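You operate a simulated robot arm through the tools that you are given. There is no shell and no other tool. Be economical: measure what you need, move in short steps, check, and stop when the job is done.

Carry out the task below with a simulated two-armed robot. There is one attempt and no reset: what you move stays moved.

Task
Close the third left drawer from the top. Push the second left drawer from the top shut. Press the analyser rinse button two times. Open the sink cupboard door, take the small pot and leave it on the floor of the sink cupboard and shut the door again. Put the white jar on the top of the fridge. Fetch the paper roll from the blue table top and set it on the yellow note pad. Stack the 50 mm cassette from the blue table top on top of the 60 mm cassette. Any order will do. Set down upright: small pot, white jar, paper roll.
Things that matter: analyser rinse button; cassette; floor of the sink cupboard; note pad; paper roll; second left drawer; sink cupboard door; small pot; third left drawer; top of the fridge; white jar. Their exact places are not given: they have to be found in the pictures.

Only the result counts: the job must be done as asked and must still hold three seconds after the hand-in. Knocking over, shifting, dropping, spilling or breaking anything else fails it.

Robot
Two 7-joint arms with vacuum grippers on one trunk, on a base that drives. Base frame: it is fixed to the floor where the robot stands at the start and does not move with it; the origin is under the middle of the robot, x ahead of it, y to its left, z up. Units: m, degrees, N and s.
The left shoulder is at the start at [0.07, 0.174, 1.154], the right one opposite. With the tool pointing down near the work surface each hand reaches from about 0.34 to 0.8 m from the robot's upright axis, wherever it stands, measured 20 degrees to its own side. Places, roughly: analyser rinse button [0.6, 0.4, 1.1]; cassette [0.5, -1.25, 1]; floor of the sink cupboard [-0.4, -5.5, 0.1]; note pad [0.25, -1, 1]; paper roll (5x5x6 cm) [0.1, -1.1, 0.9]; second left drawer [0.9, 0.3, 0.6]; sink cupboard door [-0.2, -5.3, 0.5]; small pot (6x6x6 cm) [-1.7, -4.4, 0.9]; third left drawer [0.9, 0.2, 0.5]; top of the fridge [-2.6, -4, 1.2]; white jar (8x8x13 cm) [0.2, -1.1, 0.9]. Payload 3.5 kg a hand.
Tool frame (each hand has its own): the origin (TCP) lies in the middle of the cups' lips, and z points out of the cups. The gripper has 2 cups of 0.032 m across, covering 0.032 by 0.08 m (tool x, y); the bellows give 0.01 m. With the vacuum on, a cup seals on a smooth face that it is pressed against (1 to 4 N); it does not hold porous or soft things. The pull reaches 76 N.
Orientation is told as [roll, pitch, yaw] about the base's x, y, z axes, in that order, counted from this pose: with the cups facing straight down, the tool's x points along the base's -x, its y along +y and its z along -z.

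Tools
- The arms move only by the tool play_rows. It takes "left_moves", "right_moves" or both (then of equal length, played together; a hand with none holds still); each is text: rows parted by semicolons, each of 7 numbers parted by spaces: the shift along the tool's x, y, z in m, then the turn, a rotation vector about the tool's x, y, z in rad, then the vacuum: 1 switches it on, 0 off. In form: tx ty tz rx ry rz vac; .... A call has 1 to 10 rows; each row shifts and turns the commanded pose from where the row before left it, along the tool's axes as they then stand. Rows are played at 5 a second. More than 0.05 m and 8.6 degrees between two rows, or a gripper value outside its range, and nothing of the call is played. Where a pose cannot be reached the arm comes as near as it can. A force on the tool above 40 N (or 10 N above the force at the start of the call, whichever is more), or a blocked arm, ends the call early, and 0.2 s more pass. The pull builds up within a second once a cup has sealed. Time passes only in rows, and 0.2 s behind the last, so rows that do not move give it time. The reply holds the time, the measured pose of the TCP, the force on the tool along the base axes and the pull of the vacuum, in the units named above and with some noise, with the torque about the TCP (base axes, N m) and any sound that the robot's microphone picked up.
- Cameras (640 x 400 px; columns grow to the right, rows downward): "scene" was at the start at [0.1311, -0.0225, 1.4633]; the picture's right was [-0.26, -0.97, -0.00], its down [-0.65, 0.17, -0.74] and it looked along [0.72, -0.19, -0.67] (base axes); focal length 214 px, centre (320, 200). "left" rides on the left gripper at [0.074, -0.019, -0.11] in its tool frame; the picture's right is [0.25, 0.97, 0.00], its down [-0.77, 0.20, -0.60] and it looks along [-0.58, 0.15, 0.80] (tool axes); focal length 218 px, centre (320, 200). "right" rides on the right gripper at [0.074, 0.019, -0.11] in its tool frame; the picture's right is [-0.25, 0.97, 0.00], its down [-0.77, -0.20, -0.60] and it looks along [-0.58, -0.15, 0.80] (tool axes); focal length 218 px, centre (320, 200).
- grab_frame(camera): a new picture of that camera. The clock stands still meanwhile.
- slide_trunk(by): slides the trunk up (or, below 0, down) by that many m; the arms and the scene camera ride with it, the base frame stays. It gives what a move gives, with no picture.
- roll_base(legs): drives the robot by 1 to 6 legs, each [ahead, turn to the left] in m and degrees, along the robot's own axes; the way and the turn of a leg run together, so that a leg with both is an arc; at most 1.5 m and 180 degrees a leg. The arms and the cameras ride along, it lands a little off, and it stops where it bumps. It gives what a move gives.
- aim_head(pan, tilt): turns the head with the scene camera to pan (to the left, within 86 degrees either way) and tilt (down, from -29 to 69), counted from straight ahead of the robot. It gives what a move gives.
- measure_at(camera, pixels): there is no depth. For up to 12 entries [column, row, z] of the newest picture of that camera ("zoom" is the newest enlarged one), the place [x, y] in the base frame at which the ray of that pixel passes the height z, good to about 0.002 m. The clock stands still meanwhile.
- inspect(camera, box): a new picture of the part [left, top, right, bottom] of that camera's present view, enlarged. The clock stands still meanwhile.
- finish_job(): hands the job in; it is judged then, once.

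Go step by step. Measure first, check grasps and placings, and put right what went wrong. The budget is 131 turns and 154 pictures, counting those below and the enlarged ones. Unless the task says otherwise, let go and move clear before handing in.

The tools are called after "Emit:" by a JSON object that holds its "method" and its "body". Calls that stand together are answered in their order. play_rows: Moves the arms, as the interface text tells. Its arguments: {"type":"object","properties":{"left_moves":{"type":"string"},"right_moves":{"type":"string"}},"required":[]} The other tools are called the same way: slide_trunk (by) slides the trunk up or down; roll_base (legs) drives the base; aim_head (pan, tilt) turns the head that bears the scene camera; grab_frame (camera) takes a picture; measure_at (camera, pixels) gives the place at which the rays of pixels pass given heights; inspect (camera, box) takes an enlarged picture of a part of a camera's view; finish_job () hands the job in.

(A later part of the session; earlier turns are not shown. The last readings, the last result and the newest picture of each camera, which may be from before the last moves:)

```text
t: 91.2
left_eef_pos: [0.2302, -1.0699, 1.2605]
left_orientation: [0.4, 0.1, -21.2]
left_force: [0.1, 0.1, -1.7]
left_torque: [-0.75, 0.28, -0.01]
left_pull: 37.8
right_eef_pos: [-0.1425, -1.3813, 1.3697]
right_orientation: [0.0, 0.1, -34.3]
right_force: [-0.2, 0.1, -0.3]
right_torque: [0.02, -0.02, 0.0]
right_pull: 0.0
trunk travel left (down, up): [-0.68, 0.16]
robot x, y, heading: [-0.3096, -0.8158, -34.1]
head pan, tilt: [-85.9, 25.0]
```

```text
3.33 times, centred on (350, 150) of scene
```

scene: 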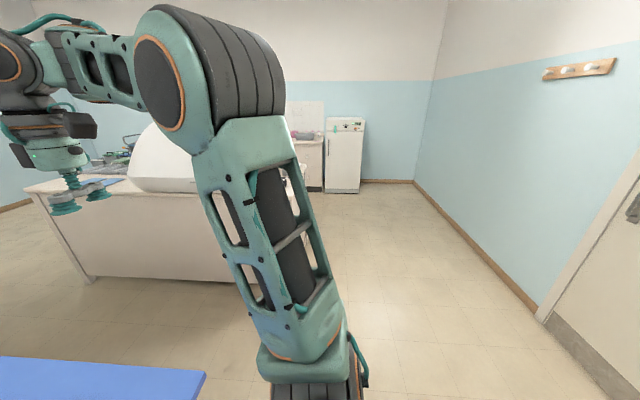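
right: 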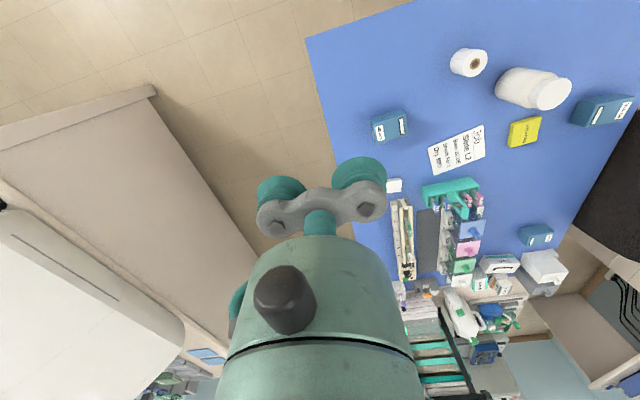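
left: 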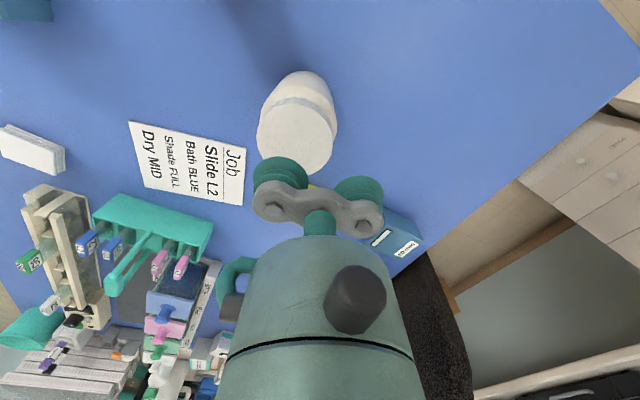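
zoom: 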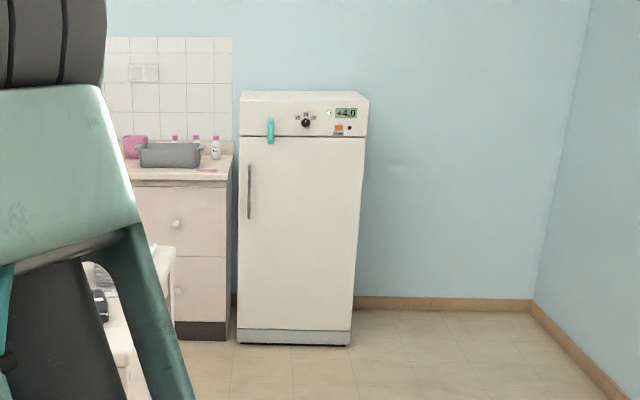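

The fridge front is straight along heading -124°, about 3.75 m ahead. I turn right 90°, and look ahead.

Emit:
{"method": "roll_base", "body": {"legs": [[-0.1, 0], [0, -90]]}}

Emit:
{"method": "aim_head", "body": {"pan": 0, "tilt": 25}}

Emit:
{"method": "grab_frame", "body": {"camera": "scene"}}

```text
t: 96.2
left_eef_pos: [-0.6347, -1.3052, 1.2612]
left_orientation: [0.2, 0.2, -110.3]
left_force: [0.0, 0.0, -3.0]
left_torque: [0.27, 0.7, 0.02]
left_pull: 37.7
right_eef_pos: [-0.9511, -0.938, 1.3701]
right_orientation: [0.0, 0.1, -123.5]
right_force: [-0.1, 0.1, 0.1]
right_torque: [0.0, 0.0, -0.01]
right_pull: 0.1
trunk travel left (down, up): [-0.68, 0.16]
robot x, y, heading: [-0.3913, -0.7622, -123.1]
head pan, tilt: [-85.9, 25.0]
```

```text
t: 97.8
left_eef_pos: [-0.6354, -1.3068, 1.26]
left_orientation: [0.3, 0.1, -110.3]
left_force: [0.1, -0.1, -3.1]
left_torque: [0.26, 0.7, -0.02]
left_pull: 37.5
right_eef_pos: [-0.9511, -0.9388, 1.3694]
right_orientation: [0.1, 0.1, -123.4]
right_force: [0.4, 0.2, -0.4]
right_torque: [0.03, 0.0, 0.02]
right_pull: 0.2
trunk travel left (down, up): [-0.68, 0.16]
robot x, y, heading: [-0.3903, -0.7621, -123.2]
head pan, tilt: [0.0, 25.0]
```

```text
87 pictures are left
```

scene: 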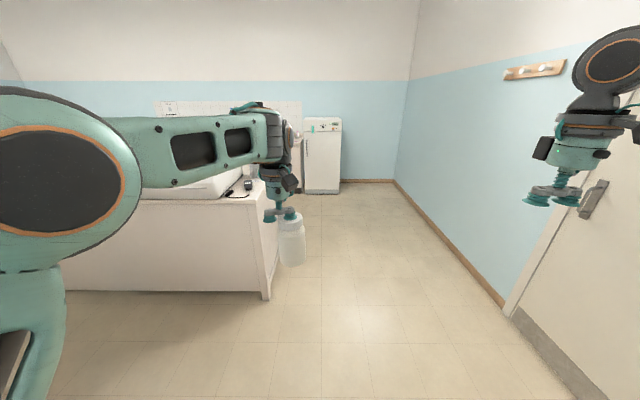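

Emit:
{"method": "measure_at", "body": {"camera": "scene", "pixels": [[270, 298, 0], [278, 262, 0], [305, 192, 0], [340, 192, 0], [505, 310, 0], [398, 182, 0], [304, 118, 1.2], [341, 118, 1.2], [305, 130, 1.1], [283, 190, 0.9]]}}

```text
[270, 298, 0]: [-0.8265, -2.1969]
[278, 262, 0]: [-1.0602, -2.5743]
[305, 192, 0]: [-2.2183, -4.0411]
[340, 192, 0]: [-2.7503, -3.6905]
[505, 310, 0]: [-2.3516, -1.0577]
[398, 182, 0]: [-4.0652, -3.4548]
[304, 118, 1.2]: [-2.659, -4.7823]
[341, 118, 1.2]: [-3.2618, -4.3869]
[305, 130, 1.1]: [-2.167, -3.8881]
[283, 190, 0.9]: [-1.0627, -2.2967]
```

Counter end is at t≈0.55, so I swing a bit right and drive down the corridor toward the fridge.

Emit:
{"method": "roll_base", "body": {"legs": [[0, -11], [1.4, 0], [0, 10], [1.25, 0]]}}

Emit:
{"method": "grab_frame", "body": {"camera": "scene"}}

```text
t: 112.2
left_eef_pos: [-2.3295, -3.364, 1.2604]
left_orientation: [0.4, 0.0, -111.3]
left_force: [1.3, 0.4, -1.9]
left_torque: [0.27, 0.71, -0.02]
left_pull: 37.5
right_eef_pos: [-2.6388, -2.9891, 1.3691]
right_orientation: [0.0, 0.0, -124.4]
right_force: [0.0, 0.3, 0.1]
right_torque: [0.01, 0.01, 0.01]
right_pull: 0.1
trunk travel left (down, up): [-0.68, 0.16]
robot x, y, heading: [-2.0799, -2.8225, -124.2]
head pan, tilt: [0.0, 25.0]
```

```text
86 pictures are left
```

scene: 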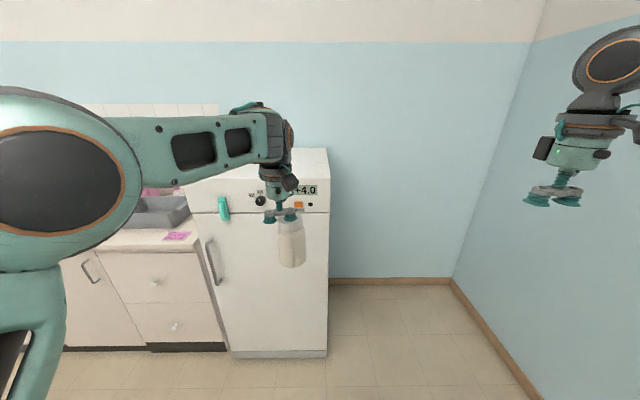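

Emit:
{"method": "measure_at", "body": {"camera": "scene", "pixels": [[232, 356, 0], [327, 356, 0], [328, 183, 1.15], [328, 183, 1.2], [328, 149, 1.15], [328, 149, 1.2], [190, 186, 1.15], [190, 186, 1.2]]}}

Emit:
{"method": "inspect", "body": {"camera": "scene", "box": [170, 130, 350, 240]}}

```text
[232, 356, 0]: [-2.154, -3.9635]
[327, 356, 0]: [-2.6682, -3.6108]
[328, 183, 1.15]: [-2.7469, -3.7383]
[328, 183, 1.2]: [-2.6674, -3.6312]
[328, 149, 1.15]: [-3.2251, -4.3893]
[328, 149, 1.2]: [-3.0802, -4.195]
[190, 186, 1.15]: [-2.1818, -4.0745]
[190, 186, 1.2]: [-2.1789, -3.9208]
```

```text
3.56 times, centred on (260, 185) of scene
```

zoom: 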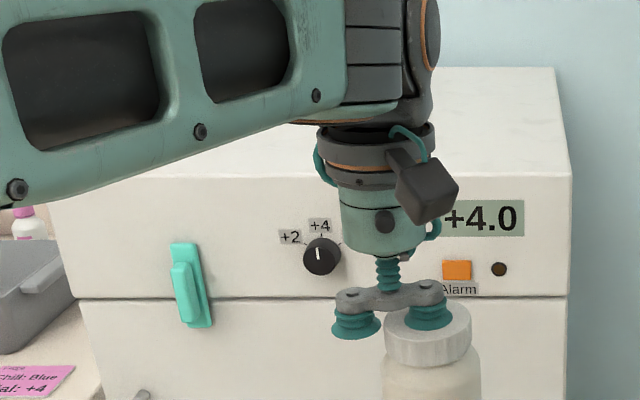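

Fridge top is at z≈1.21, front at n≈-4.49, spanning t from -0.19 to 0.43. I raise the trunk fully (jar base ≈1.29) and roll forward 0.56 m.

Emit:
{"method": "slide_trunk", "body": {"by": 0.155}}

Emit:
{"method": "roll_base", "body": {"legs": [[0, 5], [0.56, 0]]}}

Emit:
{"method": "aim_head", "body": {"pan": 10, "tilt": 35}}

Emit:
{"method": "grab_frame", "body": {"camera": "scene"}}

Emit:
{"method": "grab_frame", "body": {"camera": "left"}}

```text
t: 114.0
left_eef_pos: [-2.3303, -3.3649, 1.4158]
left_orientation: [0.3, 0.1, -111.3]
left_force: [0.2, -1.2, -2.7]
left_torque: [0.28, 0.69, 0.01]
left_pull: 37.8
right_eef_pos: [-2.6405, -2.9896, 1.5241]
right_orientation: [0.0, 0.2, -124.5]
right_force: [1.4, -0.2, -1.2]
right_torque: [0.0, 0.01, -0.01]
right_pull: 0.0
trunk travel left (down, up): [-0.835, 0.005]
robot x, y, heading: [-2.0736, -2.8255, -124.3]
head pan, tilt: [0.0, 25.0]
```

```text
t: 117.7
left_eef_pos: [-2.5569, -3.8666, 1.4172]
left_orientation: [0.2, 0.0, -106.6]
left_force: [-0.4, 0.5, -2.0]
left_torque: [0.21, 0.72, 0.0]
left_pull: 37.7
right_eef_pos: [-2.8961, -3.5206, 1.5255]
right_orientation: [0.0, 0.0, -119.7]
right_force: [0.5, 0.1, -0.8]
right_torque: [-0.04, 0.03, -0.02]
right_pull: 0.1
trunk travel left (down, up): [-0.835, 0.005]
robot x, y, heading: [-2.3479, -3.3095, -119.5]
head pan, tilt: [0.0, 25.0]
```

```text
t: 118.4
left_eef_pos: [-2.557, -3.8691, 1.4168]
left_orientation: [0.4, 0.0, -106.6]
left_force: [-0.6, 0.6, -2.4]
left_torque: [0.23, 0.74, -0.03]
left_pull: 37.7
right_eef_pos: [-2.8984, -3.5222, 1.5239]
right_orientation: [0.0, 0.1, -119.7]
right_force: [-0.8, -0.3, -0.2]
right_torque: [-0.03, 0.03, 0.0]
right_pull: 0.2
trunk travel left (down, up): [-0.835, 0.005]
robot x, y, heading: [-2.3514, -3.3119, -119.7]
head pan, tilt: [10.0, 35.0]
```

```text
84 pictures are left
```

scene: 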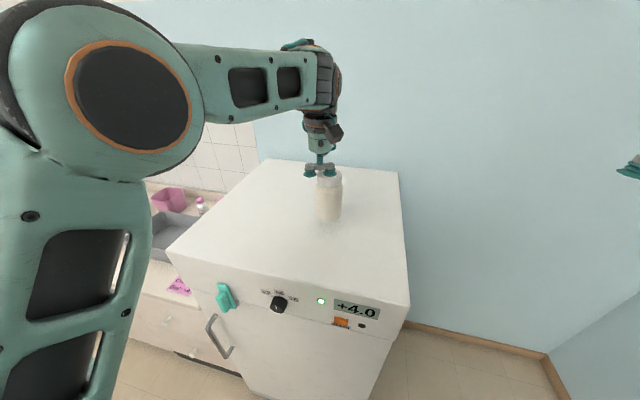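

```text
83 pictures are left
```

left: 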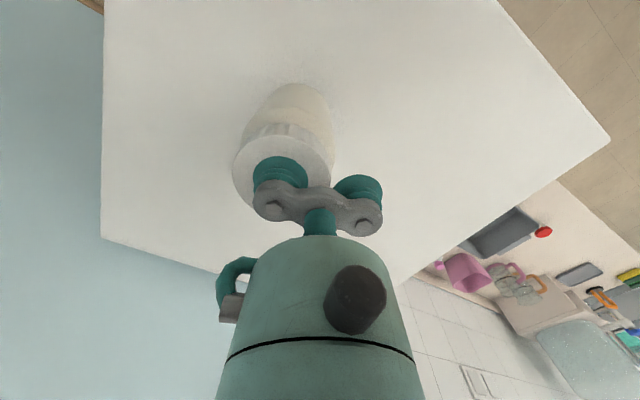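

Jar is over the middle of the fridge top. I lower 6 cm, then creep until it touches.

Emit:
{"method": "play_rows", "body": {"left_moves": "0 0 0.03 0 0 0 1;0 0 0.02 0 0 0 1;0 0 0.005 0 0 0 1;0 0 0.005 0 0 0 1;0 0 0 0 0 0 1"}}

Emit:
{"method": "inspect", "body": {"camera": "scene", "box": [260, 130, 400, 250]}}

```text
t: 119.6
left_eef_pos: [-2.5551, -3.8671, 1.358]
left_orientation: [0.1, -0.2, -106.5]
left_force: [-0.5, -7.1, 34.6]
left_torque: [0.24, 1.21, 0.07]
left_pull: 37.5
right_eef_pos: [-2.8963, -3.5177, 1.5257]
right_orientation: [0.0, -0.1, -119.8]
right_force: [-0.8, 0.3, -0.3]
right_torque: [-0.02, -0.04, 0.02]
right_pull: 0.2
trunk travel left (down, up): [-0.835, 0.005]
robot x, y, heading: [-2.3515, -3.3109, -119.5]
head pan, tilt: [10.0, 35.0]
```

```text
3.33 times, centred on (330, 190) of scene
```

zoom: 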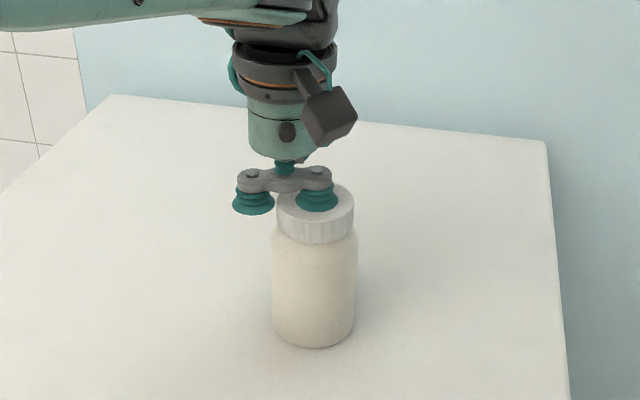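

Contact (34 N). I ease up 4 mm, release, wait, and lift off.

Emit:
{"method": "play_rows", "body": {"left_moves": "0 0 -0.004 0 0 0 1;0 0 0 0 0 0 0;0 0 0 0 0 0 0;0 0 0 0 0 0 0;0 0 0 0 0 0 0;0 0 -0.005 0 0 0 0;0 0 -0.01 0 0 0 0;0 0 -0.03 0 0 0 0;0 0 -0.03 0 0 0 0"}}

Emit:
{"method": "grab_frame", "body": {"camera": "scene"}}

```text
t: 121.6
left_eef_pos: [-2.559, -3.8663, 1.4339]
left_orientation: [0.3, 0.0, -106.6]
left_force: [0.3, -0.8, -0.3]
left_torque: [-0.01, 0.0, -0.02]
left_pull: 0.0
right_eef_pos: [-2.8984, -3.5211, 1.525]
right_orientation: [0.0, 0.0, -119.8]
right_force: [-0.1, -0.1, 0.0]
right_torque: [-0.02, 0.01, -0.02]
right_pull: 0.1
trunk travel left (down, up): [-0.835, 0.005]
robot x, y, heading: [-2.352, -3.3116, -119.5]
head pan, tilt: [10.0, 35.0]
```

```text
81 pictures are left
```

scene: 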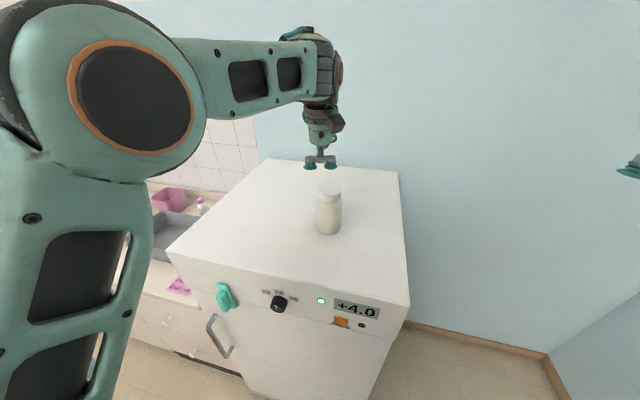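

Jar is standing on the fridge. I back off and look left along the kitchen counter for the pot and sink cupboard.

Emit:
{"method": "roll_base", "body": {"legs": [[-0.5, 0]]}}

Emit:
{"method": "slide_trunk", "body": {"by": -0.15}}

Emit:
{"method": "aim_head", "body": {"pan": 50, "tilt": 20}}

Emit:
{"method": "grab_frame", "body": {"camera": "scene"}}

Emit:
{"method": "grab_frame", "body": {"camera": "left"}}

```text
t: 124.5
left_eef_pos: [-2.3155, -3.4328, 1.4319]
left_orientation: [0.4, 0.0, -107.0]
left_force: [-0.6, 0.3, -0.2]
left_torque: [0.02, -0.01, 0.0]
left_pull: 0.1
right_eef_pos: [-2.6522, -3.085, 1.5233]
right_orientation: [0.1, 0.2, -120.1]
right_force: [-0.2, -0.1, 0.0]
right_torque: [0.03, 0.0, -0.01]
right_pull: 0.0
trunk travel left (down, up): [-0.835, 0.005]
robot x, y, heading: [-2.1035, -2.8763, -119.7]
head pan, tilt: [10.0, 35.0]
```

```text
t: 126.3
left_eef_pos: [-2.3141, -3.4315, 1.2842]
left_orientation: [0.3, 0.1, -106.9]
left_force: [0.1, -0.1, -0.9]
left_torque: [-0.03, -0.02, -0.03]
left_pull: 0.1
right_eef_pos: [-2.6503, -3.0824, 1.3738]
right_orientation: [0.0, 0.0, -120.1]
right_force: [0.4, 0.4, -0.2]
right_torque: [-0.01, 0.0, -0.03]
right_pull: 0.0
trunk travel left (down, up): [-0.685, 0.155]
robot x, y, heading: [-2.1015, -2.8735, -119.8]
head pan, tilt: [10.0, 35.0]
```

```text
t: 127.3
left_eef_pos: [-2.3135, -3.4314, 1.2824]
left_orientation: [0.3, 0.1, -106.9]
left_force: [-0.2, -0.3, 0.7]
left_torque: [0.0, 0.0, 0.02]
left_pull: 0.0
right_eef_pos: [-2.6497, -3.0827, 1.374]
right_orientation: [0.0, 0.1, -120.2]
right_force: [0.3, 0.2, -0.3]
right_torque: [0.02, 0.0, -0.01]
right_pull: 0.1
trunk travel left (down, up): [-0.685, 0.155]
robot x, y, heading: [-2.1045, -2.8762, -120.0]
head pan, tilt: [50.0, 20.0]
```

```text
80 pictures are left
```

scene: 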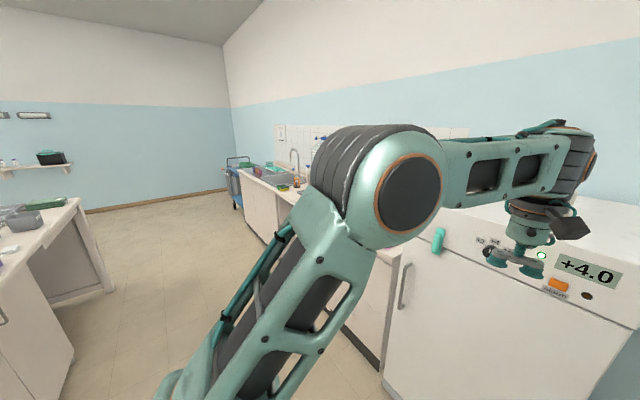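

```text
79 pictures are left
```

left: 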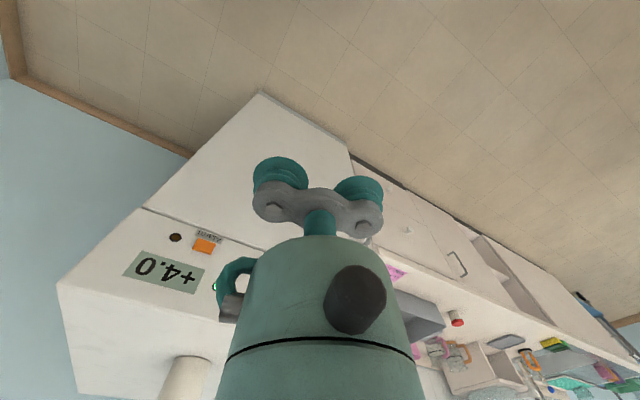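

Emit:
{"method": "measure_at", "body": {"camera": "scene", "pixels": [[115, 291, 0], [74, 352, 0], [80, 200, 0.9], [75, 210, 0.9], [232, 205, 0], [270, 250, 0], [380, 365, 0]]}}

Emit:
{"method": "inspect", "body": {"camera": "left", "box": [330, 200, 640, 400]}}

```text
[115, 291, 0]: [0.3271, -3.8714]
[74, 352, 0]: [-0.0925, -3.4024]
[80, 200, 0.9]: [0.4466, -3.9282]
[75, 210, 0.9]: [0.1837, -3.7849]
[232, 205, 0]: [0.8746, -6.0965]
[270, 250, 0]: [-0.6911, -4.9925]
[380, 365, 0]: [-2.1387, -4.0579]
```

```text
2.00 times, centred on (485, 300) of left
```

zoom: 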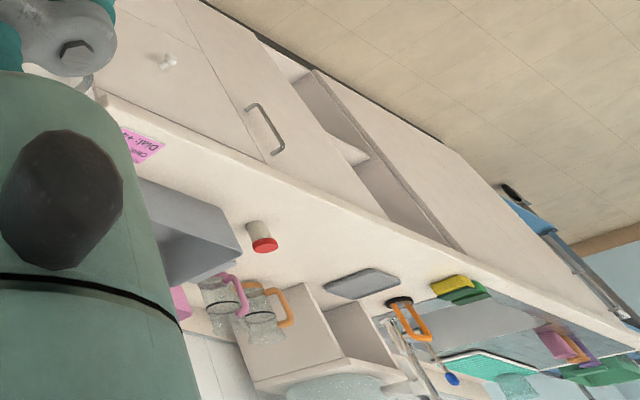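

Aisle runs n from -3.0 to -4.5. The small red-topped pot stands on the kitchen counter. I drive along the aisle and turn to face the counter.

Emit:
{"method": "roll_base", "body": {"legs": [[0, 76], [1.1, 0], [0, -80]]}}

Emit:
{"method": "aim_head", "body": {"pan": 0, "tilt": 35}}

Emit:
{"method": "grab_frame", "body": {"camera": "scene"}}

Emit:
{"method": "aim_head", "body": {"pan": 50, "tilt": 30}}

Emit:
{"method": "grab_frame", "body": {"camera": "scene"}}

```text
t: 139.8
left_eef_pos: [-1.5564, -4.1703, 1.283]
left_orientation: [0.3, 0.1, -111.8]
left_force: [-0.3, 0.2, -0.1]
left_torque: [0.02, 0.0, -0.01]
left_pull: 0.0
right_eef_pos: [-1.8634, -3.7951, 1.3742]
right_orientation: [0.0, 0.1, -125.0]
right_force: [0.5, 0.9, 0.3]
right_torque: [-0.02, -0.01, 0.01]
right_pull: 0.1
trunk travel left (down, up): [-0.685, 0.155]
robot x, y, heading: [-1.2982, -3.6345, -124.6]
head pan, tilt: [50.0, 20.0]
```

```text
t: 141.0
left_eef_pos: [-1.5587, -4.1716, 1.2827]
left_orientation: [0.3, 0.1, -111.9]
left_force: [0.9, 0.6, 0.1]
left_torque: [-0.02, 0.01, -0.03]
left_pull: 0.0
right_eef_pos: [-1.8637, -3.7954, 1.3744]
right_orientation: [0.0, 0.0, -125.1]
right_force: [0.0, 0.1, 0.5]
right_torque: [-0.01, -0.01, 0.01]
right_pull: 0.0
trunk travel left (down, up): [-0.685, 0.155]
robot x, y, heading: [-1.2968, -3.6365, -124.7]
head pan, tilt: [0.0, 35.0]
```

```text
77 pictures are left
```

scene: 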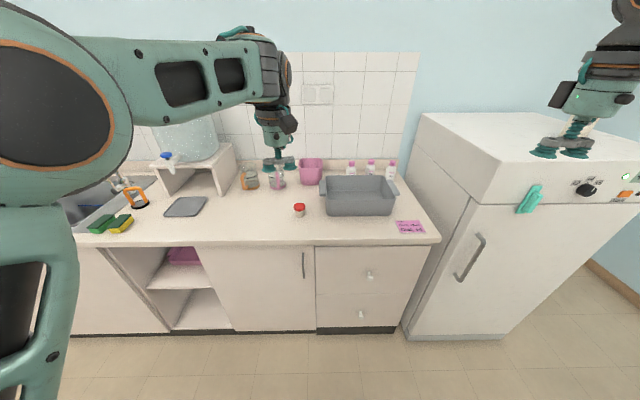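

```text
t: 142.1
left_eef_pos: [-1.5569, -4.1715, 1.2829]
left_orientation: [0.4, 0.0, -111.8]
left_force: [-0.4, -0.9, 1.0]
left_torque: [-0.02, -0.02, 0.03]
left_pull: 0.1
right_eef_pos: [-1.8637, -3.7958, 1.3746]
right_orientation: [0.0, 0.1, -125.0]
right_force: [0.5, 0.3, -0.1]
right_torque: [0.02, 0.02, -0.03]
right_pull: 0.1
trunk travel left (down, up): [-0.685, 0.155]
robot x, y, heading: [-1.3019, -3.6338, -124.7]
head pan, tilt: [50.0, 30.0]
```

```text
76 pictures are left
```

scene: 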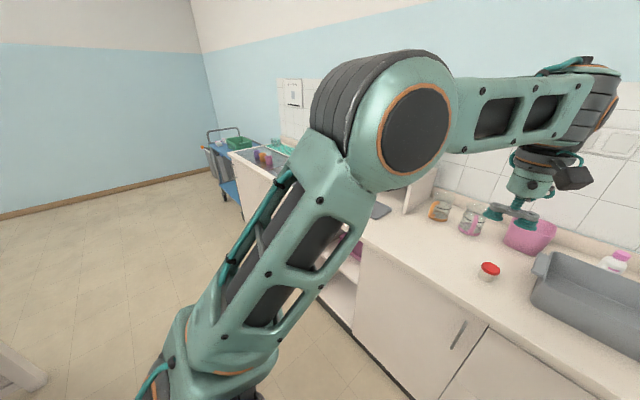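

The pot with the red lid is at (489,269). I measure it and zoom in.

Emit:
{"method": "measure_at", "body": {"camera": "scene", "pixels": [[489, 268, 0.95], [489, 268, 0.96], [488, 281, 0.9], [488, 281, 0.88]]}}

Emit:
{"method": "inspect", "body": {"camera": "scene", "box": [440, 235, 540, 305]}}

Emit:
{"method": "grab_frame", "body": {"camera": "left"}}

Emit:
{"method": "grab_frame", "body": {"camera": "right"}}

```text
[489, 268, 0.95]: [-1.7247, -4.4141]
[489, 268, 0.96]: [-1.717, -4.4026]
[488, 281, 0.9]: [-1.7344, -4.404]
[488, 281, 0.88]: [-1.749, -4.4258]
```

```text
5.71 times, centred on (490, 270) of scene
```

zoom: 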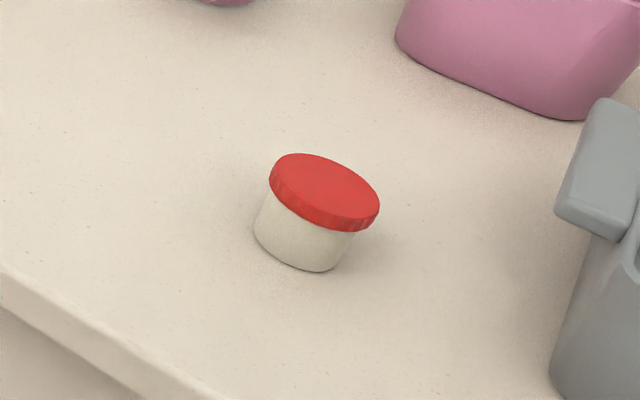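

```text
74 pictures are left
```

left: 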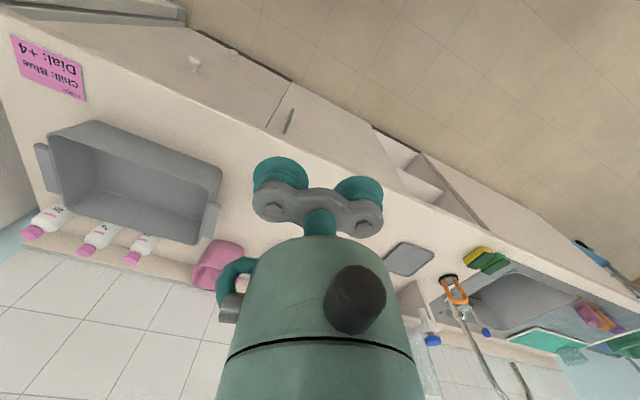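

```text
73 pictures are left
```

right: 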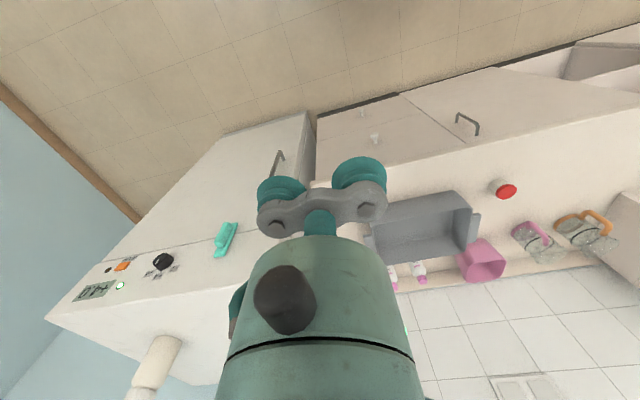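

Emit:
{"method": "measure_at", "body": {"camera": "right", "pixels": [[507, 191, 0.93], [507, 191, 0.95], [507, 191, 0.97]]}}

Emit:
{"method": "measure_at", "body": {"camera": "scene", "pixels": [[490, 268, 0.93], [490, 268, 0.95], [490, 268, 0.97]]}}

Emit:
{"method": "roll_base", "body": {"legs": [[0.25, 0]]}}

```text
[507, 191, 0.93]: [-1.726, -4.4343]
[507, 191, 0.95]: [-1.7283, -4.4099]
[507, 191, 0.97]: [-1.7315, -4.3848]
```

```text
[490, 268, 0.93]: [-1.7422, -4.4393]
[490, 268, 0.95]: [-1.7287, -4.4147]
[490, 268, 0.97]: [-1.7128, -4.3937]
```

```text
t: 144.0
left_eef_pos: [-1.7006, -4.3745, 1.2844]
left_orientation: [0.1, 0.0, -111.9]
left_force: [-0.4, 0.0, 0.6]
left_torque: [-0.01, 0.01, -0.01]
left_pull: 0.0
right_eef_pos: [-2.0054, -3.9979, 1.3758]
right_orientation: [0.0, 0.0, -125.2]
right_force: [-0.3, 0.2, 0.8]
right_torque: [-0.01, 0.04, 0.01]
right_pull: 0.0
trunk travel left (down, up): [-0.685, 0.155]
robot x, y, heading: [-1.4404, -3.837, -124.6]
head pan, tilt: [50.0, 30.0]
```

Lid at (-1.728,-4.412,0.95) by both cameras; the left hand is almost above it. I position one cup of the left hand over the lid and descend.

Emit:
{"method": "play_rows", "body": {"left_moves": "-0.045 0.0127 0 0 0 0 0;0 0 0.045 0 0 0 0;0 0 0.045 0 0 0 0;0 0 0.045 0 0 0 0;0 0 0.045 0 0 0 0;0 0 0.045 0 0 0 0;0 0 0.045 0 0 0 0;0 0 0.025 0 0 0 0"}}

Emit:
{"method": "grab_frame", "body": {"camera": "left"}}

Emit:
{"method": "aim_head", "body": {"pan": 5, "tilt": 45}}

Emit:
{"method": "grab_frame", "body": {"camera": "scene"}}

```text
t: 145.8
left_eef_pos: [-1.7041, -4.4242, 0.9904]
left_orientation: [0.1, 0.0, -111.9]
left_force: [-0.7, -0.2, 0.3]
left_torque: [0.03, 0.02, -0.01]
left_pull: 0.1
right_eef_pos: [-2.0061, -3.9988, 1.3749]
right_orientation: [0.1, 0.1, -125.2]
right_force: [0.4, -0.1, 0.1]
right_torque: [0.01, 0.0, 0.01]
right_pull: 0.1
trunk travel left (down, up): [-0.685, 0.155]
robot x, y, heading: [-1.4442, -3.8433, -124.8]
head pan, tilt: [50.0, 30.0]
```

```text
72 pictures are left
```

left: 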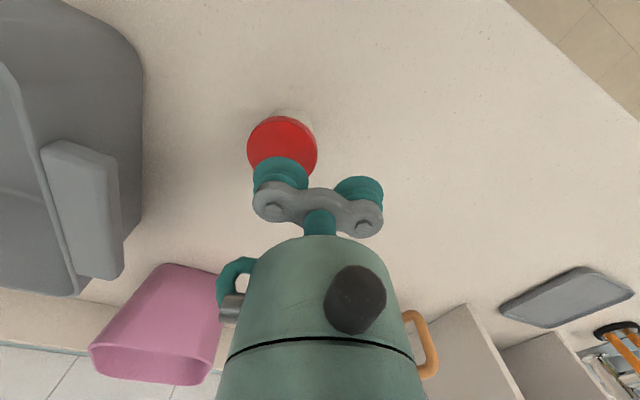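

```text
t: 146.9
left_eef_pos: [-1.7044, -4.4245, 0.9885]
left_orientation: [0.2, -0.1, -111.8]
left_force: [-1.0, 0.7, -0.7]
left_torque: [0.02, -0.03, -0.01]
left_pull: 0.1
right_eef_pos: [-2.0069, -3.9995, 1.3752]
right_orientation: [0.0, 0.2, -125.1]
right_force: [0.3, -0.5, -0.3]
right_torque: [-0.02, -0.02, -0.01]
right_pull: 0.0
trunk travel left (down, up): [-0.685, 0.155]
robot x, y, heading: [-1.4437, -3.8371, -124.7]
head pan, tilt: [5.0, 45.0]
```

```text
71 pictures are left
```

scene: 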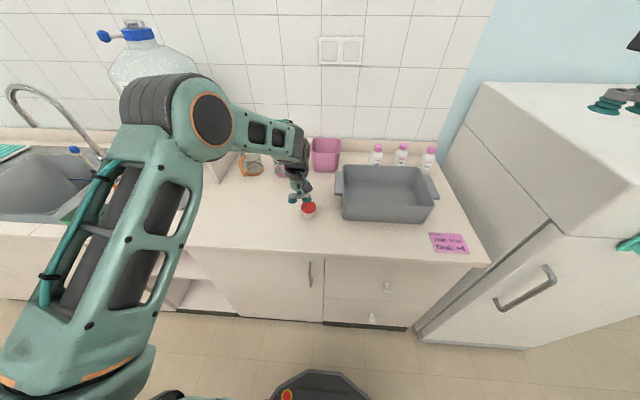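

Emit:
{"method": "measure_at", "body": {"camera": "left", "pixels": [[282, 150, 0.95], [282, 150, 0.945], [248, 150, 0.95], [317, 150, 0.95]]}}

```text
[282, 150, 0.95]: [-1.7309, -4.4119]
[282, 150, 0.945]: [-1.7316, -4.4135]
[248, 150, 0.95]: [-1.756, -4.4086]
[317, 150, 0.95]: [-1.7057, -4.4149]
```

Emit:
{"method": "play_rows", "body": {"left_moves": "0.001 -0.004 0.025 0 0 0 1;0 0 0.006 0 0 0 1;0 0 0.003 0 0 0 1;0 0 0.003 0 0 0 1;0 0 0.003 0 0 0 1;0 0 0 0 0 0 1;0 0 0 0 0 0 1"}}

```text
t: 148.5
left_eef_pos: [-1.7059, -4.42, 0.9512]
left_orientation: [0.2, -0.2, -111.8]
left_force: [3.6, -3.8, 26.6]
left_torque: [0.24, 1.27, 0.06]
left_pull: 37.9
right_eef_pos: [-2.0038, -3.997, 1.3764]
right_orientation: [0.1, 0.0, -125.1]
right_force: [0.0, 0.3, -0.7]
right_torque: [-0.02, 0.01, -0.01]
right_pull: 0.1
trunk travel left (down, up): [-0.685, 0.155]
robot x, y, heading: [-1.4393, -3.8398, -124.9]
head pan, tilt: [5.0, 45.0]
```

Sealed. I lift the pot, back away and drive along to the sink.

Emit:
{"method": "play_rows", "body": {"left_moves": "0 0 -0.01 0 0 0 1;0 0 -0.03 0 0 0 1;0 0 -0.045 0 0 0 1;0 0 -0.045 0 0 0 1;0 0 -0.045 0 0 0 1;0 0 -0.045 0 0 0 1;0 0 -0.045 0 0 0 1"}}

Emit:
{"method": "roll_base", "body": {"legs": [[-0.3, 0], [0, 90], [1.3, 0], [0, -90]]}}

Emit:
{"method": "aim_head", "body": {"pan": 15, "tilt": 40}}

Emit:
{"method": "grab_frame", "body": {"camera": "scene"}}

Emit:
{"method": "grab_frame", "body": {"camera": "left"}}

```text
t: 150.1
left_eef_pos: [-1.7103, -4.42, 1.2174]
left_orientation: [0.4, 0.0, -111.9]
left_force: [0.3, 0.1, -0.2]
left_torque: [0.33, 0.82, 0.0]
left_pull: 36.9
right_eef_pos: [-2.0071, -3.9978, 1.3748]
right_orientation: [0.0, 0.1, -125.1]
right_force: [-0.2, 0.4, 0.4]
right_torque: [0.02, 0.04, -0.02]
right_pull: 0.0
trunk travel left (down, up): [-0.685, 0.155]
robot x, y, heading: [-1.4382, -3.8423, -124.8]
head pan, tilt: [5.0, 45.0]
```

```text
t: 165.9
left_eef_pos: [-0.4518, -4.9161, 1.2166]
left_orientation: [0.2, 0.0, -110.4]
left_force: [-0.2, 0.1, -0.2]
left_torque: [0.33, 0.84, -0.03]
left_pull: 37.4
right_eef_pos: [-0.7573, -4.5019, 1.3745]
right_orientation: [0.0, 0.1, -123.5]
right_force: [0.6, -0.2, 0.8]
right_torque: [0.02, -0.01, 0.03]
right_pull: 0.0
trunk travel left (down, up): [-0.685, 0.155]
robot x, y, heading: [-0.1963, -4.3289, -123.3]
head pan, tilt: [5.0, 45.0]
```

```text
t: 166.6
left_eef_pos: [-0.4511, -4.9159, 1.2151]
left_orientation: [0.3, 0.0, -110.4]
left_force: [-0.4, 0.0, -0.7]
left_torque: [0.27, 0.88, 0.0]
left_pull: 38.3
right_eef_pos: [-0.7577, -4.5015, 1.375]
right_orientation: [0.0, 0.1, -123.6]
right_force: [-0.6, -0.8, -0.6]
right_torque: [0.01, 0.01, -0.03]
right_pull: 0.1
trunk travel left (down, up): [-0.685, 0.155]
robot x, y, heading: [-0.1984, -4.3269, -123.5]
head pan, tilt: [15.0, 40.0]
```

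```text
70 pictures are left
```

scene: 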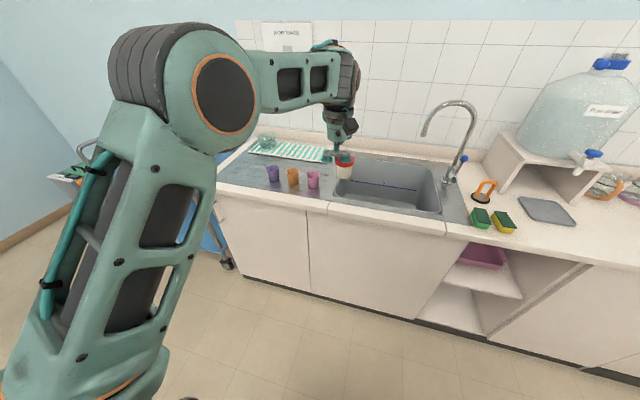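

```text
69 pictures are left
```

left: 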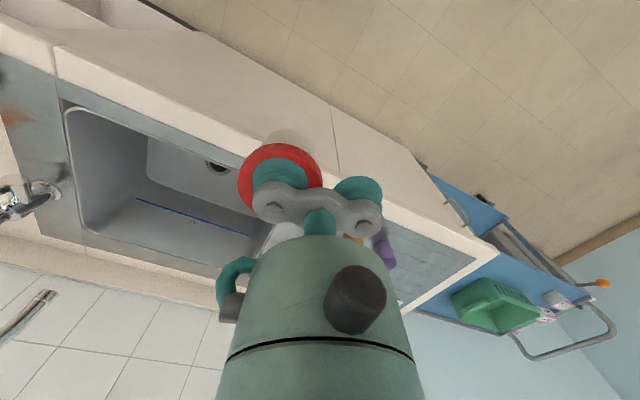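

I zoom in on the panels below the sink to find the door's edges and hinge side.

Emit:
{"method": "inspect", "body": {"camera": "scene", "box": [200, 180, 500, 340]}}

Emit:
{"method": "measure_at", "body": {"camera": "scene", "pixels": [[310, 293, 0.08], [418, 318, 0.08], [243, 276, 0.08], [310, 210, 0.85], [446, 236, 0.85], [222, 197, 0.85], [335, 203, 0.89], [215, 185, 0.89], [469, 232, 0.89]]}}

Emit:
{"method": "grab_frame", "body": {"camera": "right"}}

```text
2.13 times, centred on (350, 260) of scene
```

zoom: 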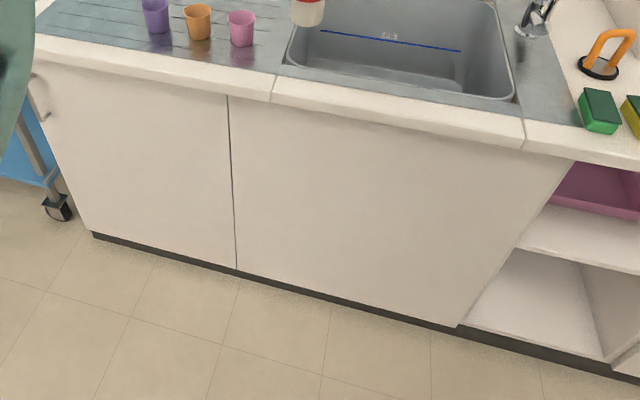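

```text
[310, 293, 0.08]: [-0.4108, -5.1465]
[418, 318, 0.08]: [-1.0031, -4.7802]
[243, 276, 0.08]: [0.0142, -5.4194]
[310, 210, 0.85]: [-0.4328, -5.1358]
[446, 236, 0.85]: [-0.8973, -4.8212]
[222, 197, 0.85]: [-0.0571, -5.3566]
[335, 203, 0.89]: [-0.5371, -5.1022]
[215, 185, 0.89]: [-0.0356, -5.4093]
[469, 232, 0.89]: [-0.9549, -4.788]
```

```text
67 pictures are left
```

right: 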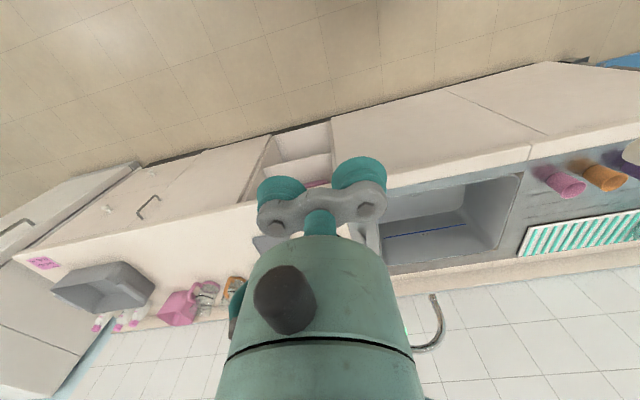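

The left panel has the handle at its left edge (218,211), so that is the sink door: hinge at right (≈-0.41,-5.147), free edge ≈(0.01,-5.42). I check the trolley beside it before driving over.

Emit:
{"method": "measure_at", "body": {"camera": "scene", "pixels": [[228, 266, 0], [205, 248, 0.2], [218, 211, 0.75], [218, 211, 0.8], [60, 178, 0.8], [15, 240, 0]]}}

Emit:
{"method": "inspect", "body": {"camera": "left", "box": [400, 130, 640, 360]}}

Emit:
{"method": "measure_at", "body": {"camera": "left", "pixels": [[463, 208, 0.75], [463, 208, 0.7], [418, 164, 0.3], [484, 200, 0.05], [505, 216, 0.75], [600, 284, 0.8], [443, 180, 0.6]]}}

```text
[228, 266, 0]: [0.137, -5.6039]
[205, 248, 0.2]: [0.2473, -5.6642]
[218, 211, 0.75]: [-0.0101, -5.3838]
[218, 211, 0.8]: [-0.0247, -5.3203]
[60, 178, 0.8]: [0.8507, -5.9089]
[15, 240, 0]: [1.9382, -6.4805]
```

```text
1.74 times, centred on (520, 245) of left
```

zoom: 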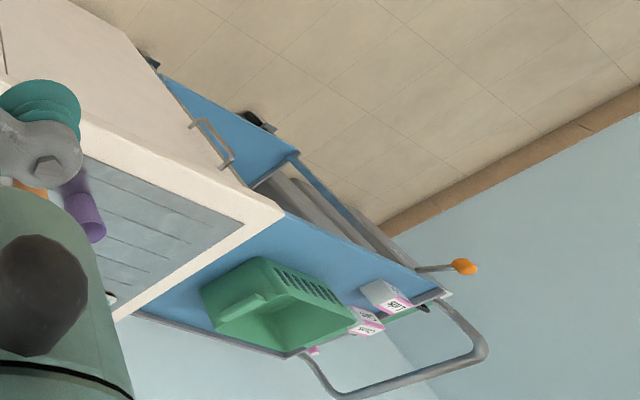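

```text
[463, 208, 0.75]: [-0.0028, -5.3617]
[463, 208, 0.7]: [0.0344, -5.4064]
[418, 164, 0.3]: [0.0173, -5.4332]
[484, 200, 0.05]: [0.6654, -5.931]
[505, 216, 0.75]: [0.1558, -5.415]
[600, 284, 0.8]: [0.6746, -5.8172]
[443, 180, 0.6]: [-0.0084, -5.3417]
```

Handle at t≈3.0, trolley starts at t≈3.15. I drive to stand in front of the door at t≈3.0, n≈-3.72.

Emit:
{"method": "roll_base", "body": {"legs": [[0, 89.5], [0.74, 0], [0, -90]]}}

Emit:
{"method": "play_rows", "body": {"left_moves": "0.03 0.03 0 0 0 0 1;0.03 0.03 0 0 0 0 1;0.03 0.03 0 0 0 0 1;0.03 0.03 0 0 0 0 1", "right_moves": "0 0 0 0 -0.131 0 0;0 0 0 0 -0.131 0 0;0 0 0 0 -0.131 0 0;0 0 0 0 -0.131 0 0"}}

Emit:
{"method": "slide_trunk", "body": {"by": -0.4}}

Emit:
{"method": "aim_head", "body": {"pan": 0, "tilt": 40}}

Emit:
{"method": "grab_frame", "body": {"camera": "scene"}}

```text
t: 178.4
left_eef_pos: [0.1906, -5.3229, 1.217]
left_orientation: [0.2, 0.0, -109.8]
left_force: [0.0, -0.2, 0.1]
left_torque: [0.27, 0.85, -0.06]
left_pull: 37.6
right_eef_pos: [-0.119, -4.9122, 1.3746]
right_orientation: [0.0, 0.1, -123.1]
right_force: [0.8, -0.3, -0.3]
right_torque: [0.02, 0.0, 0.0]
right_pull: 0.0
trunk travel left (down, up): [-0.685, 0.155]
robot x, y, heading: [0.4355, -4.7319, -122.8]
head pan, tilt: [15.0, 40.0]
```

```text
t: 179.4
left_eef_pos: [0.3492, -5.2492, 1.2179]
left_orientation: [0.1, -0.1, -109.9]
left_force: [0.5, -0.3, -1.2]
left_torque: [0.25, 0.88, 0.0]
left_pull: 37.4
right_eef_pos: [-0.1152, -4.9118, 1.3779]
right_orientation: [-0.1, -30.3, -122.9]
right_force: [0.3, 0.4, 0.7]
right_torque: [0.01, 0.01, 0.02]
right_pull: 0.0
trunk travel left (down, up): [-0.685, 0.155]
robot x, y, heading: [0.4416, -4.7303, -122.9]
head pan, tilt: [15.0, 40.0]
```

```text
t: 183.2
left_eef_pos: [0.3445, -5.2511, 0.8168]
left_orientation: [0.1, 0.1, -109.8]
left_force: [0.1, -0.1, -0.4]
left_torque: [0.27, 0.86, -0.01]
left_pull: 37.9
right_eef_pos: [-0.1187, -4.9135, 0.9749]
right_orientation: [0.0, -30.0, -122.9]
right_force: [0.3, -0.1, -0.5]
right_torque: [-0.02, 0.04, 0.03]
right_pull: 0.0
trunk travel left (down, up): [-0.285, 0.555]
robot x, y, heading: [0.4386, -4.7263, -122.9]
head pan, tilt: [15.0, 40.0]
```

```text
t: 184.0
left_eef_pos: [0.3453, -5.2514, 0.8173]
left_orientation: [0.2, 0.1, -109.9]
left_force: [0.3, -0.3, -0.2]
left_torque: [0.3, 0.87, -0.03]
left_pull: 37.5
right_eef_pos: [-0.1191, -4.9127, 0.9757]
right_orientation: [0.0, -30.0, -123.0]
right_force: [-0.7, -0.5, -0.7]
right_torque: [-0.02, -0.01, 0.03]
right_pull: 0.1
trunk travel left (down, up): [-0.285, 0.555]
robot x, y, heading: [0.4376, -4.7322, -122.5]
head pan, tilt: [0.0, 40.0]
```

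```text
65 pictures are left
```

scene: 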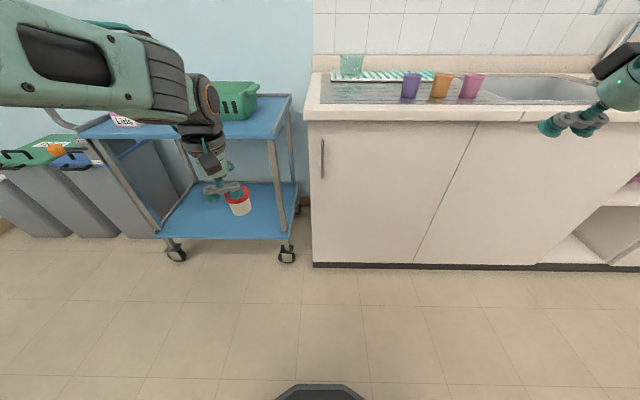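

Clear view of the door: left edge at column 313, seam at (415,263)–(477,125), handle at (323,158). I measure them.

Emit:
{"method": "measure_at", "body": {"camera": "scene", "pixels": [[313, 262, 0.1], [415, 263, 0.1], [477, 124, 0.84], [309, 124, 0.84], [323, 143, 0.78], [323, 178, 0.65], [313, 262, 0.13], [415, 263, 0.13]]}}

Emit:
{"method": "inspect", "body": {"camera": "scene", "box": [300, 110, 490, 280]}}

```text
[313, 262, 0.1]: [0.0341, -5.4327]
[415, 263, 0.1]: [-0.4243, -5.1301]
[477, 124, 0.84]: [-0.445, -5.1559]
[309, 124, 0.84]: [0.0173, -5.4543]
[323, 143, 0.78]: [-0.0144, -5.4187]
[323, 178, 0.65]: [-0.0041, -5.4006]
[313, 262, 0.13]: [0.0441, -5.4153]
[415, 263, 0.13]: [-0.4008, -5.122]
```

```text
2.35 times, centred on (395, 195) of scene
```

zoom: 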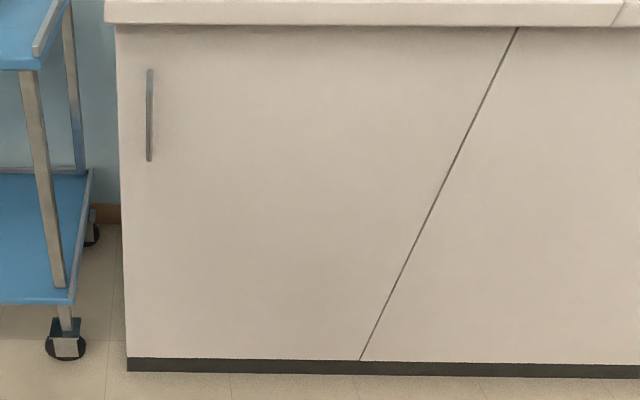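

Door: hinge ≈(-0.435,-5.145), free edge ≈(0.025,-5.44). I lower the trunk, level the right hand toward the door and bring it in front of the door at z≈0.5, below the handle.

Emit:
{"method": "slide_trunk", "body": {"by": -0.2}}

Emit:
{"method": "play_rows", "body": {"right_moves": "0 0 0 0 -0.131 0 0;0 0 0 0 -0.131 0 0;0 0 0 0 -0.131 0 0;0 0 0 0 -0.131 0 0;0 0 0 0 -0.131 0 0;0 0 0 0 -0.131 0 0;0 0 0 0 -0.131 0 0;0 0 0 0 -0.13 0 0"}}

Emit:
{"method": "play_rows", "body": {"right_moves": "0.027 0.028 0.03 0 0 0 0;0.027 0.028 0.03 0 0 0 0;0.027 0.028 0.03 0 0 0 0;0.027 0.028 0.03 0 0 0 0;0.027 0.028 0.03 0 0 0 0;0.027 0.028 0.03 0 0 0 0;0.027 0.028 0.03 0 0 0 0;0.027 0.028 0.03 0 0 0 0;0.027 0.028 0.03 0 0 0 0;0.027 0.028 0.03 0 0 0 0"}}

Emit:
{"method": "grab_frame", "body": {"camera": "scene"}}

```text
t: 186.2
left_eef_pos: [0.3441, -5.2504, 0.617]
left_orientation: [0.2, 0.1, -109.8]
left_force: [0.8, -0.1, -0.3]
left_torque: [0.27, 0.87, -0.06]
left_pull: 37.8
right_eef_pos: [-0.1196, -4.9132, 0.7749]
right_orientation: [0.0, -30.0, -123.0]
right_force: [0.3, 0.0, 0.1]
right_torque: [0.0, 0.0, -0.02]
right_pull: 0.1
trunk travel left (down, up): [-0.085, 0.755]
robot x, y, heading: [0.4412, -4.7351, -122.9]
head pan, tilt: [0.0, 40.0]
```

```text
t: 187.9
left_eef_pos: [0.3452, -5.2512, 0.6166]
left_orientation: [0.2, 0.1, -109.8]
left_force: [-1.1, -0.8, -0.6]
left_torque: [0.32, 0.86, 0.02]
left_pull: 37.6
right_eef_pos: [-0.1254, -4.9117, 0.7744]
right_orientation: [-105.3, -89.8, -17.9]
right_force: [0.1, -0.1, 0.6]
right_torque: [0.04, -0.02, 0.01]
right_pull: 0.1
right hand out of reach, approached as far as the arm can: row 4
trunk travel left (down, up): [-0.085, 0.755]
robot x, y, heading: [0.4367, -4.7322, -122.9]
head pan, tilt: [0.0, 40.0]
```

```text
t: 190.2
left_eef_pos: [0.346, -5.2517, 0.6178]
left_orientation: [0.2, 0.1, -109.8]
left_force: [-0.2, -0.2, 0.2]
left_torque: [0.29, 0.86, -0.03]
left_pull: 37.7
right_eef_pos: [-0.0534, -5.3136, 0.5049]
right_orientation: [-103.5, -89.9, -19.5]
right_force: [0.1, 0.1, 0.4]
right_torque: [0.0, 0.0, -0.06]
right_pull: 0.1
trunk travel left (down, up): [-0.085, 0.755]
robot x, y, heading: [0.4382, -4.7334, -122.7]
head pan, tilt: [0.0, 40.0]
```

```text
63 pictures are left
```

scene: 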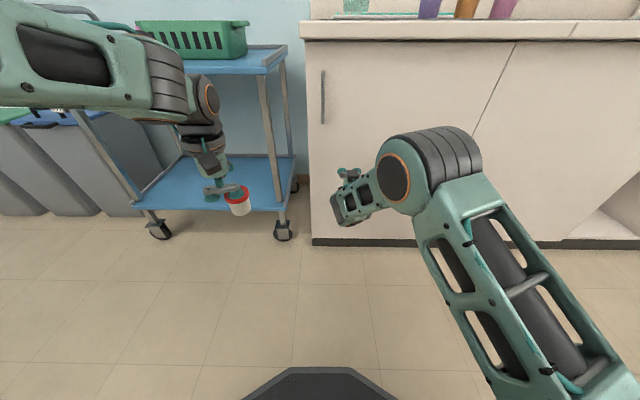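

The hand is 6 cm off the door at radius ≈0.41 from the hinge. I press on with vacuum.

Emit:
{"method": "play_rows", "body": {"right_moves": "0 0 0.03 0 0 0 1;0 0 0.022 0 0 0 1;0 0 0.003 0 0 0 1;0 0 0.003 0 0 0 1;0 0 0.003 0 0 0 1;0 0 0.003 0 0 0 1;0 0 0.003 0 0 0 1;0 0 0 0 0 0 1;0 0 0 0 0 0 1"}}

```text
t: 191.4
left_eef_pos: [0.3452, -5.2488, 0.617]
left_orientation: [0.2, 0.0, -109.8]
left_force: [0.8, -0.2, -0.1]
left_torque: [0.28, 0.84, -0.05]
left_pull: 38.5
right_eef_pos: [-0.0857, -5.3654, 0.5027]
right_orientation: [1.2, -89.9, -124.2]
right_force: [7.9, 10.8, 5.8]
right_torque: [-0.07, 0.04, -0.33]
right_pull: 75.2
trunk travel left (down, up): [-0.085, 0.755]
robot x, y, heading: [0.4383, -4.7295, -122.6]
head pan, tilt: [0.0, 40.0]
stopped in row 6 (right hand): the force on the tool passed its limit at 46 N (the readings are from after the stop); the commanded pose is now the measured one
```

Both cups sealed (75 N). I swing the door open along its arc.

Emit:
{"method": "play_rows", "body": {"right_moves": "0 -0.001 -0.0206 -0.05 0 0 1;0 -0.001 -0.0206 -0.05 0 0 1;0 -0.002 -0.0412 -0.1 0 0 1;0 -0.002 -0.0412 -0.1 0 0 1;0 -0.002 -0.0412 -0.1 0 0 1;0 -0.002 -0.0412 -0.1 0 0 1;0 0 0 0 0 0 1"}}

Emit:
{"method": "grab_frame", "body": {"camera": "scene"}}

```text
t: 192.5
left_eef_pos: [0.346, -5.2495, 0.6186]
left_orientation: [0.2, 0.0, -109.8]
left_force: [-0.4, -0.3, -1.3]
left_torque: [0.3, 0.86, -0.02]
left_pull: 37.6
right_eef_pos: [-0.0399, -5.252, 0.5038]
right_orientation: [90.5, -88.1, 163.2]
right_force: [9.7, -1.7, 8.2]
right_torque: [0.37, 0.2, -0.27]
right_pull: 75.3
trunk travel left (down, up): [-0.085, 0.755]
robot x, y, heading: [0.4385, -4.7348, -122.5]
head pan, tilt: [0.0, 40.0]
stopped in row 5 (right hand): the force on the tool passed its limit at 63 N (the readings are from after the stop); the commanded pose is now the measured one
```

```text
62 pictures are left
```

scene: 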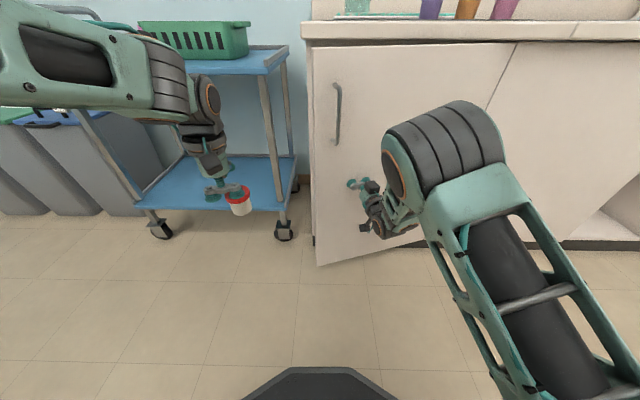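

The door is about 17.5° open; the stop was a transient. I continue with gentler steps.

Emit:
{"method": "play_rows", "body": {"right_moves": "0 -0.0007 -0.024 -0.06 0 0 1;0 -0.0007 -0.024 -0.06 0 0 1;0 -0.0007 -0.024 -0.06 0 0 1;0 -0.0007 -0.024 -0.06 0 0 1;0 -0.0007 -0.024 -0.06 0 0 1;0 -0.0007 -0.024 -0.06 0 0 1;0 -0.0007 -0.024 -0.06 0 0 1;0 0 0 0 0 0 1"}}

Emit:
{"method": "grab_frame", "body": {"camera": "scene"}}

```text
t: 192.8
left_eef_pos: [0.3471, -5.2484, 0.6164]
left_orientation: [0.3, 0.1, -109.7]
left_force: [-0.4, -0.3, -0.4]
left_torque: [0.28, 0.86, -0.06]
left_pull: 37.2
right_eef_pos: [-0.0429, -5.2394, 0.5061]
right_orientation: [95.0, -85.7, 160.0]
right_force: [8.4, -0.8, -1.3]
right_torque: [-0.14, -0.09, -0.22]
right_pull: 75.6
trunk travel left (down, up): [-0.085, 0.755]
robot x, y, heading: [0.4408, -4.733, -122.8]
head pan, tilt: [0.0, 40.0]
stopped in row 1 (right hand): the force on the tool passed its limit at 63 N (the readings are from after the stop); the commanded pose is now the measured one
```

```text
61 pictures are left
```

scene: 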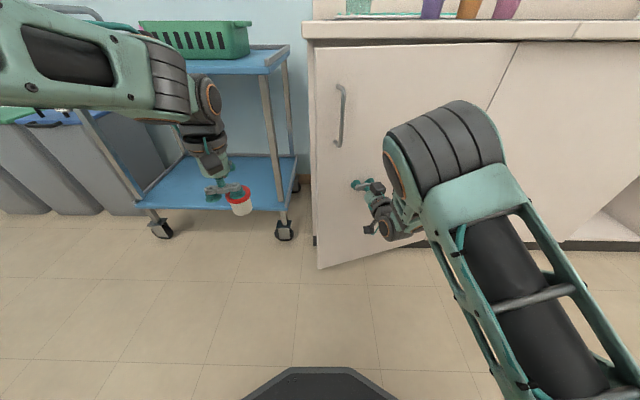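

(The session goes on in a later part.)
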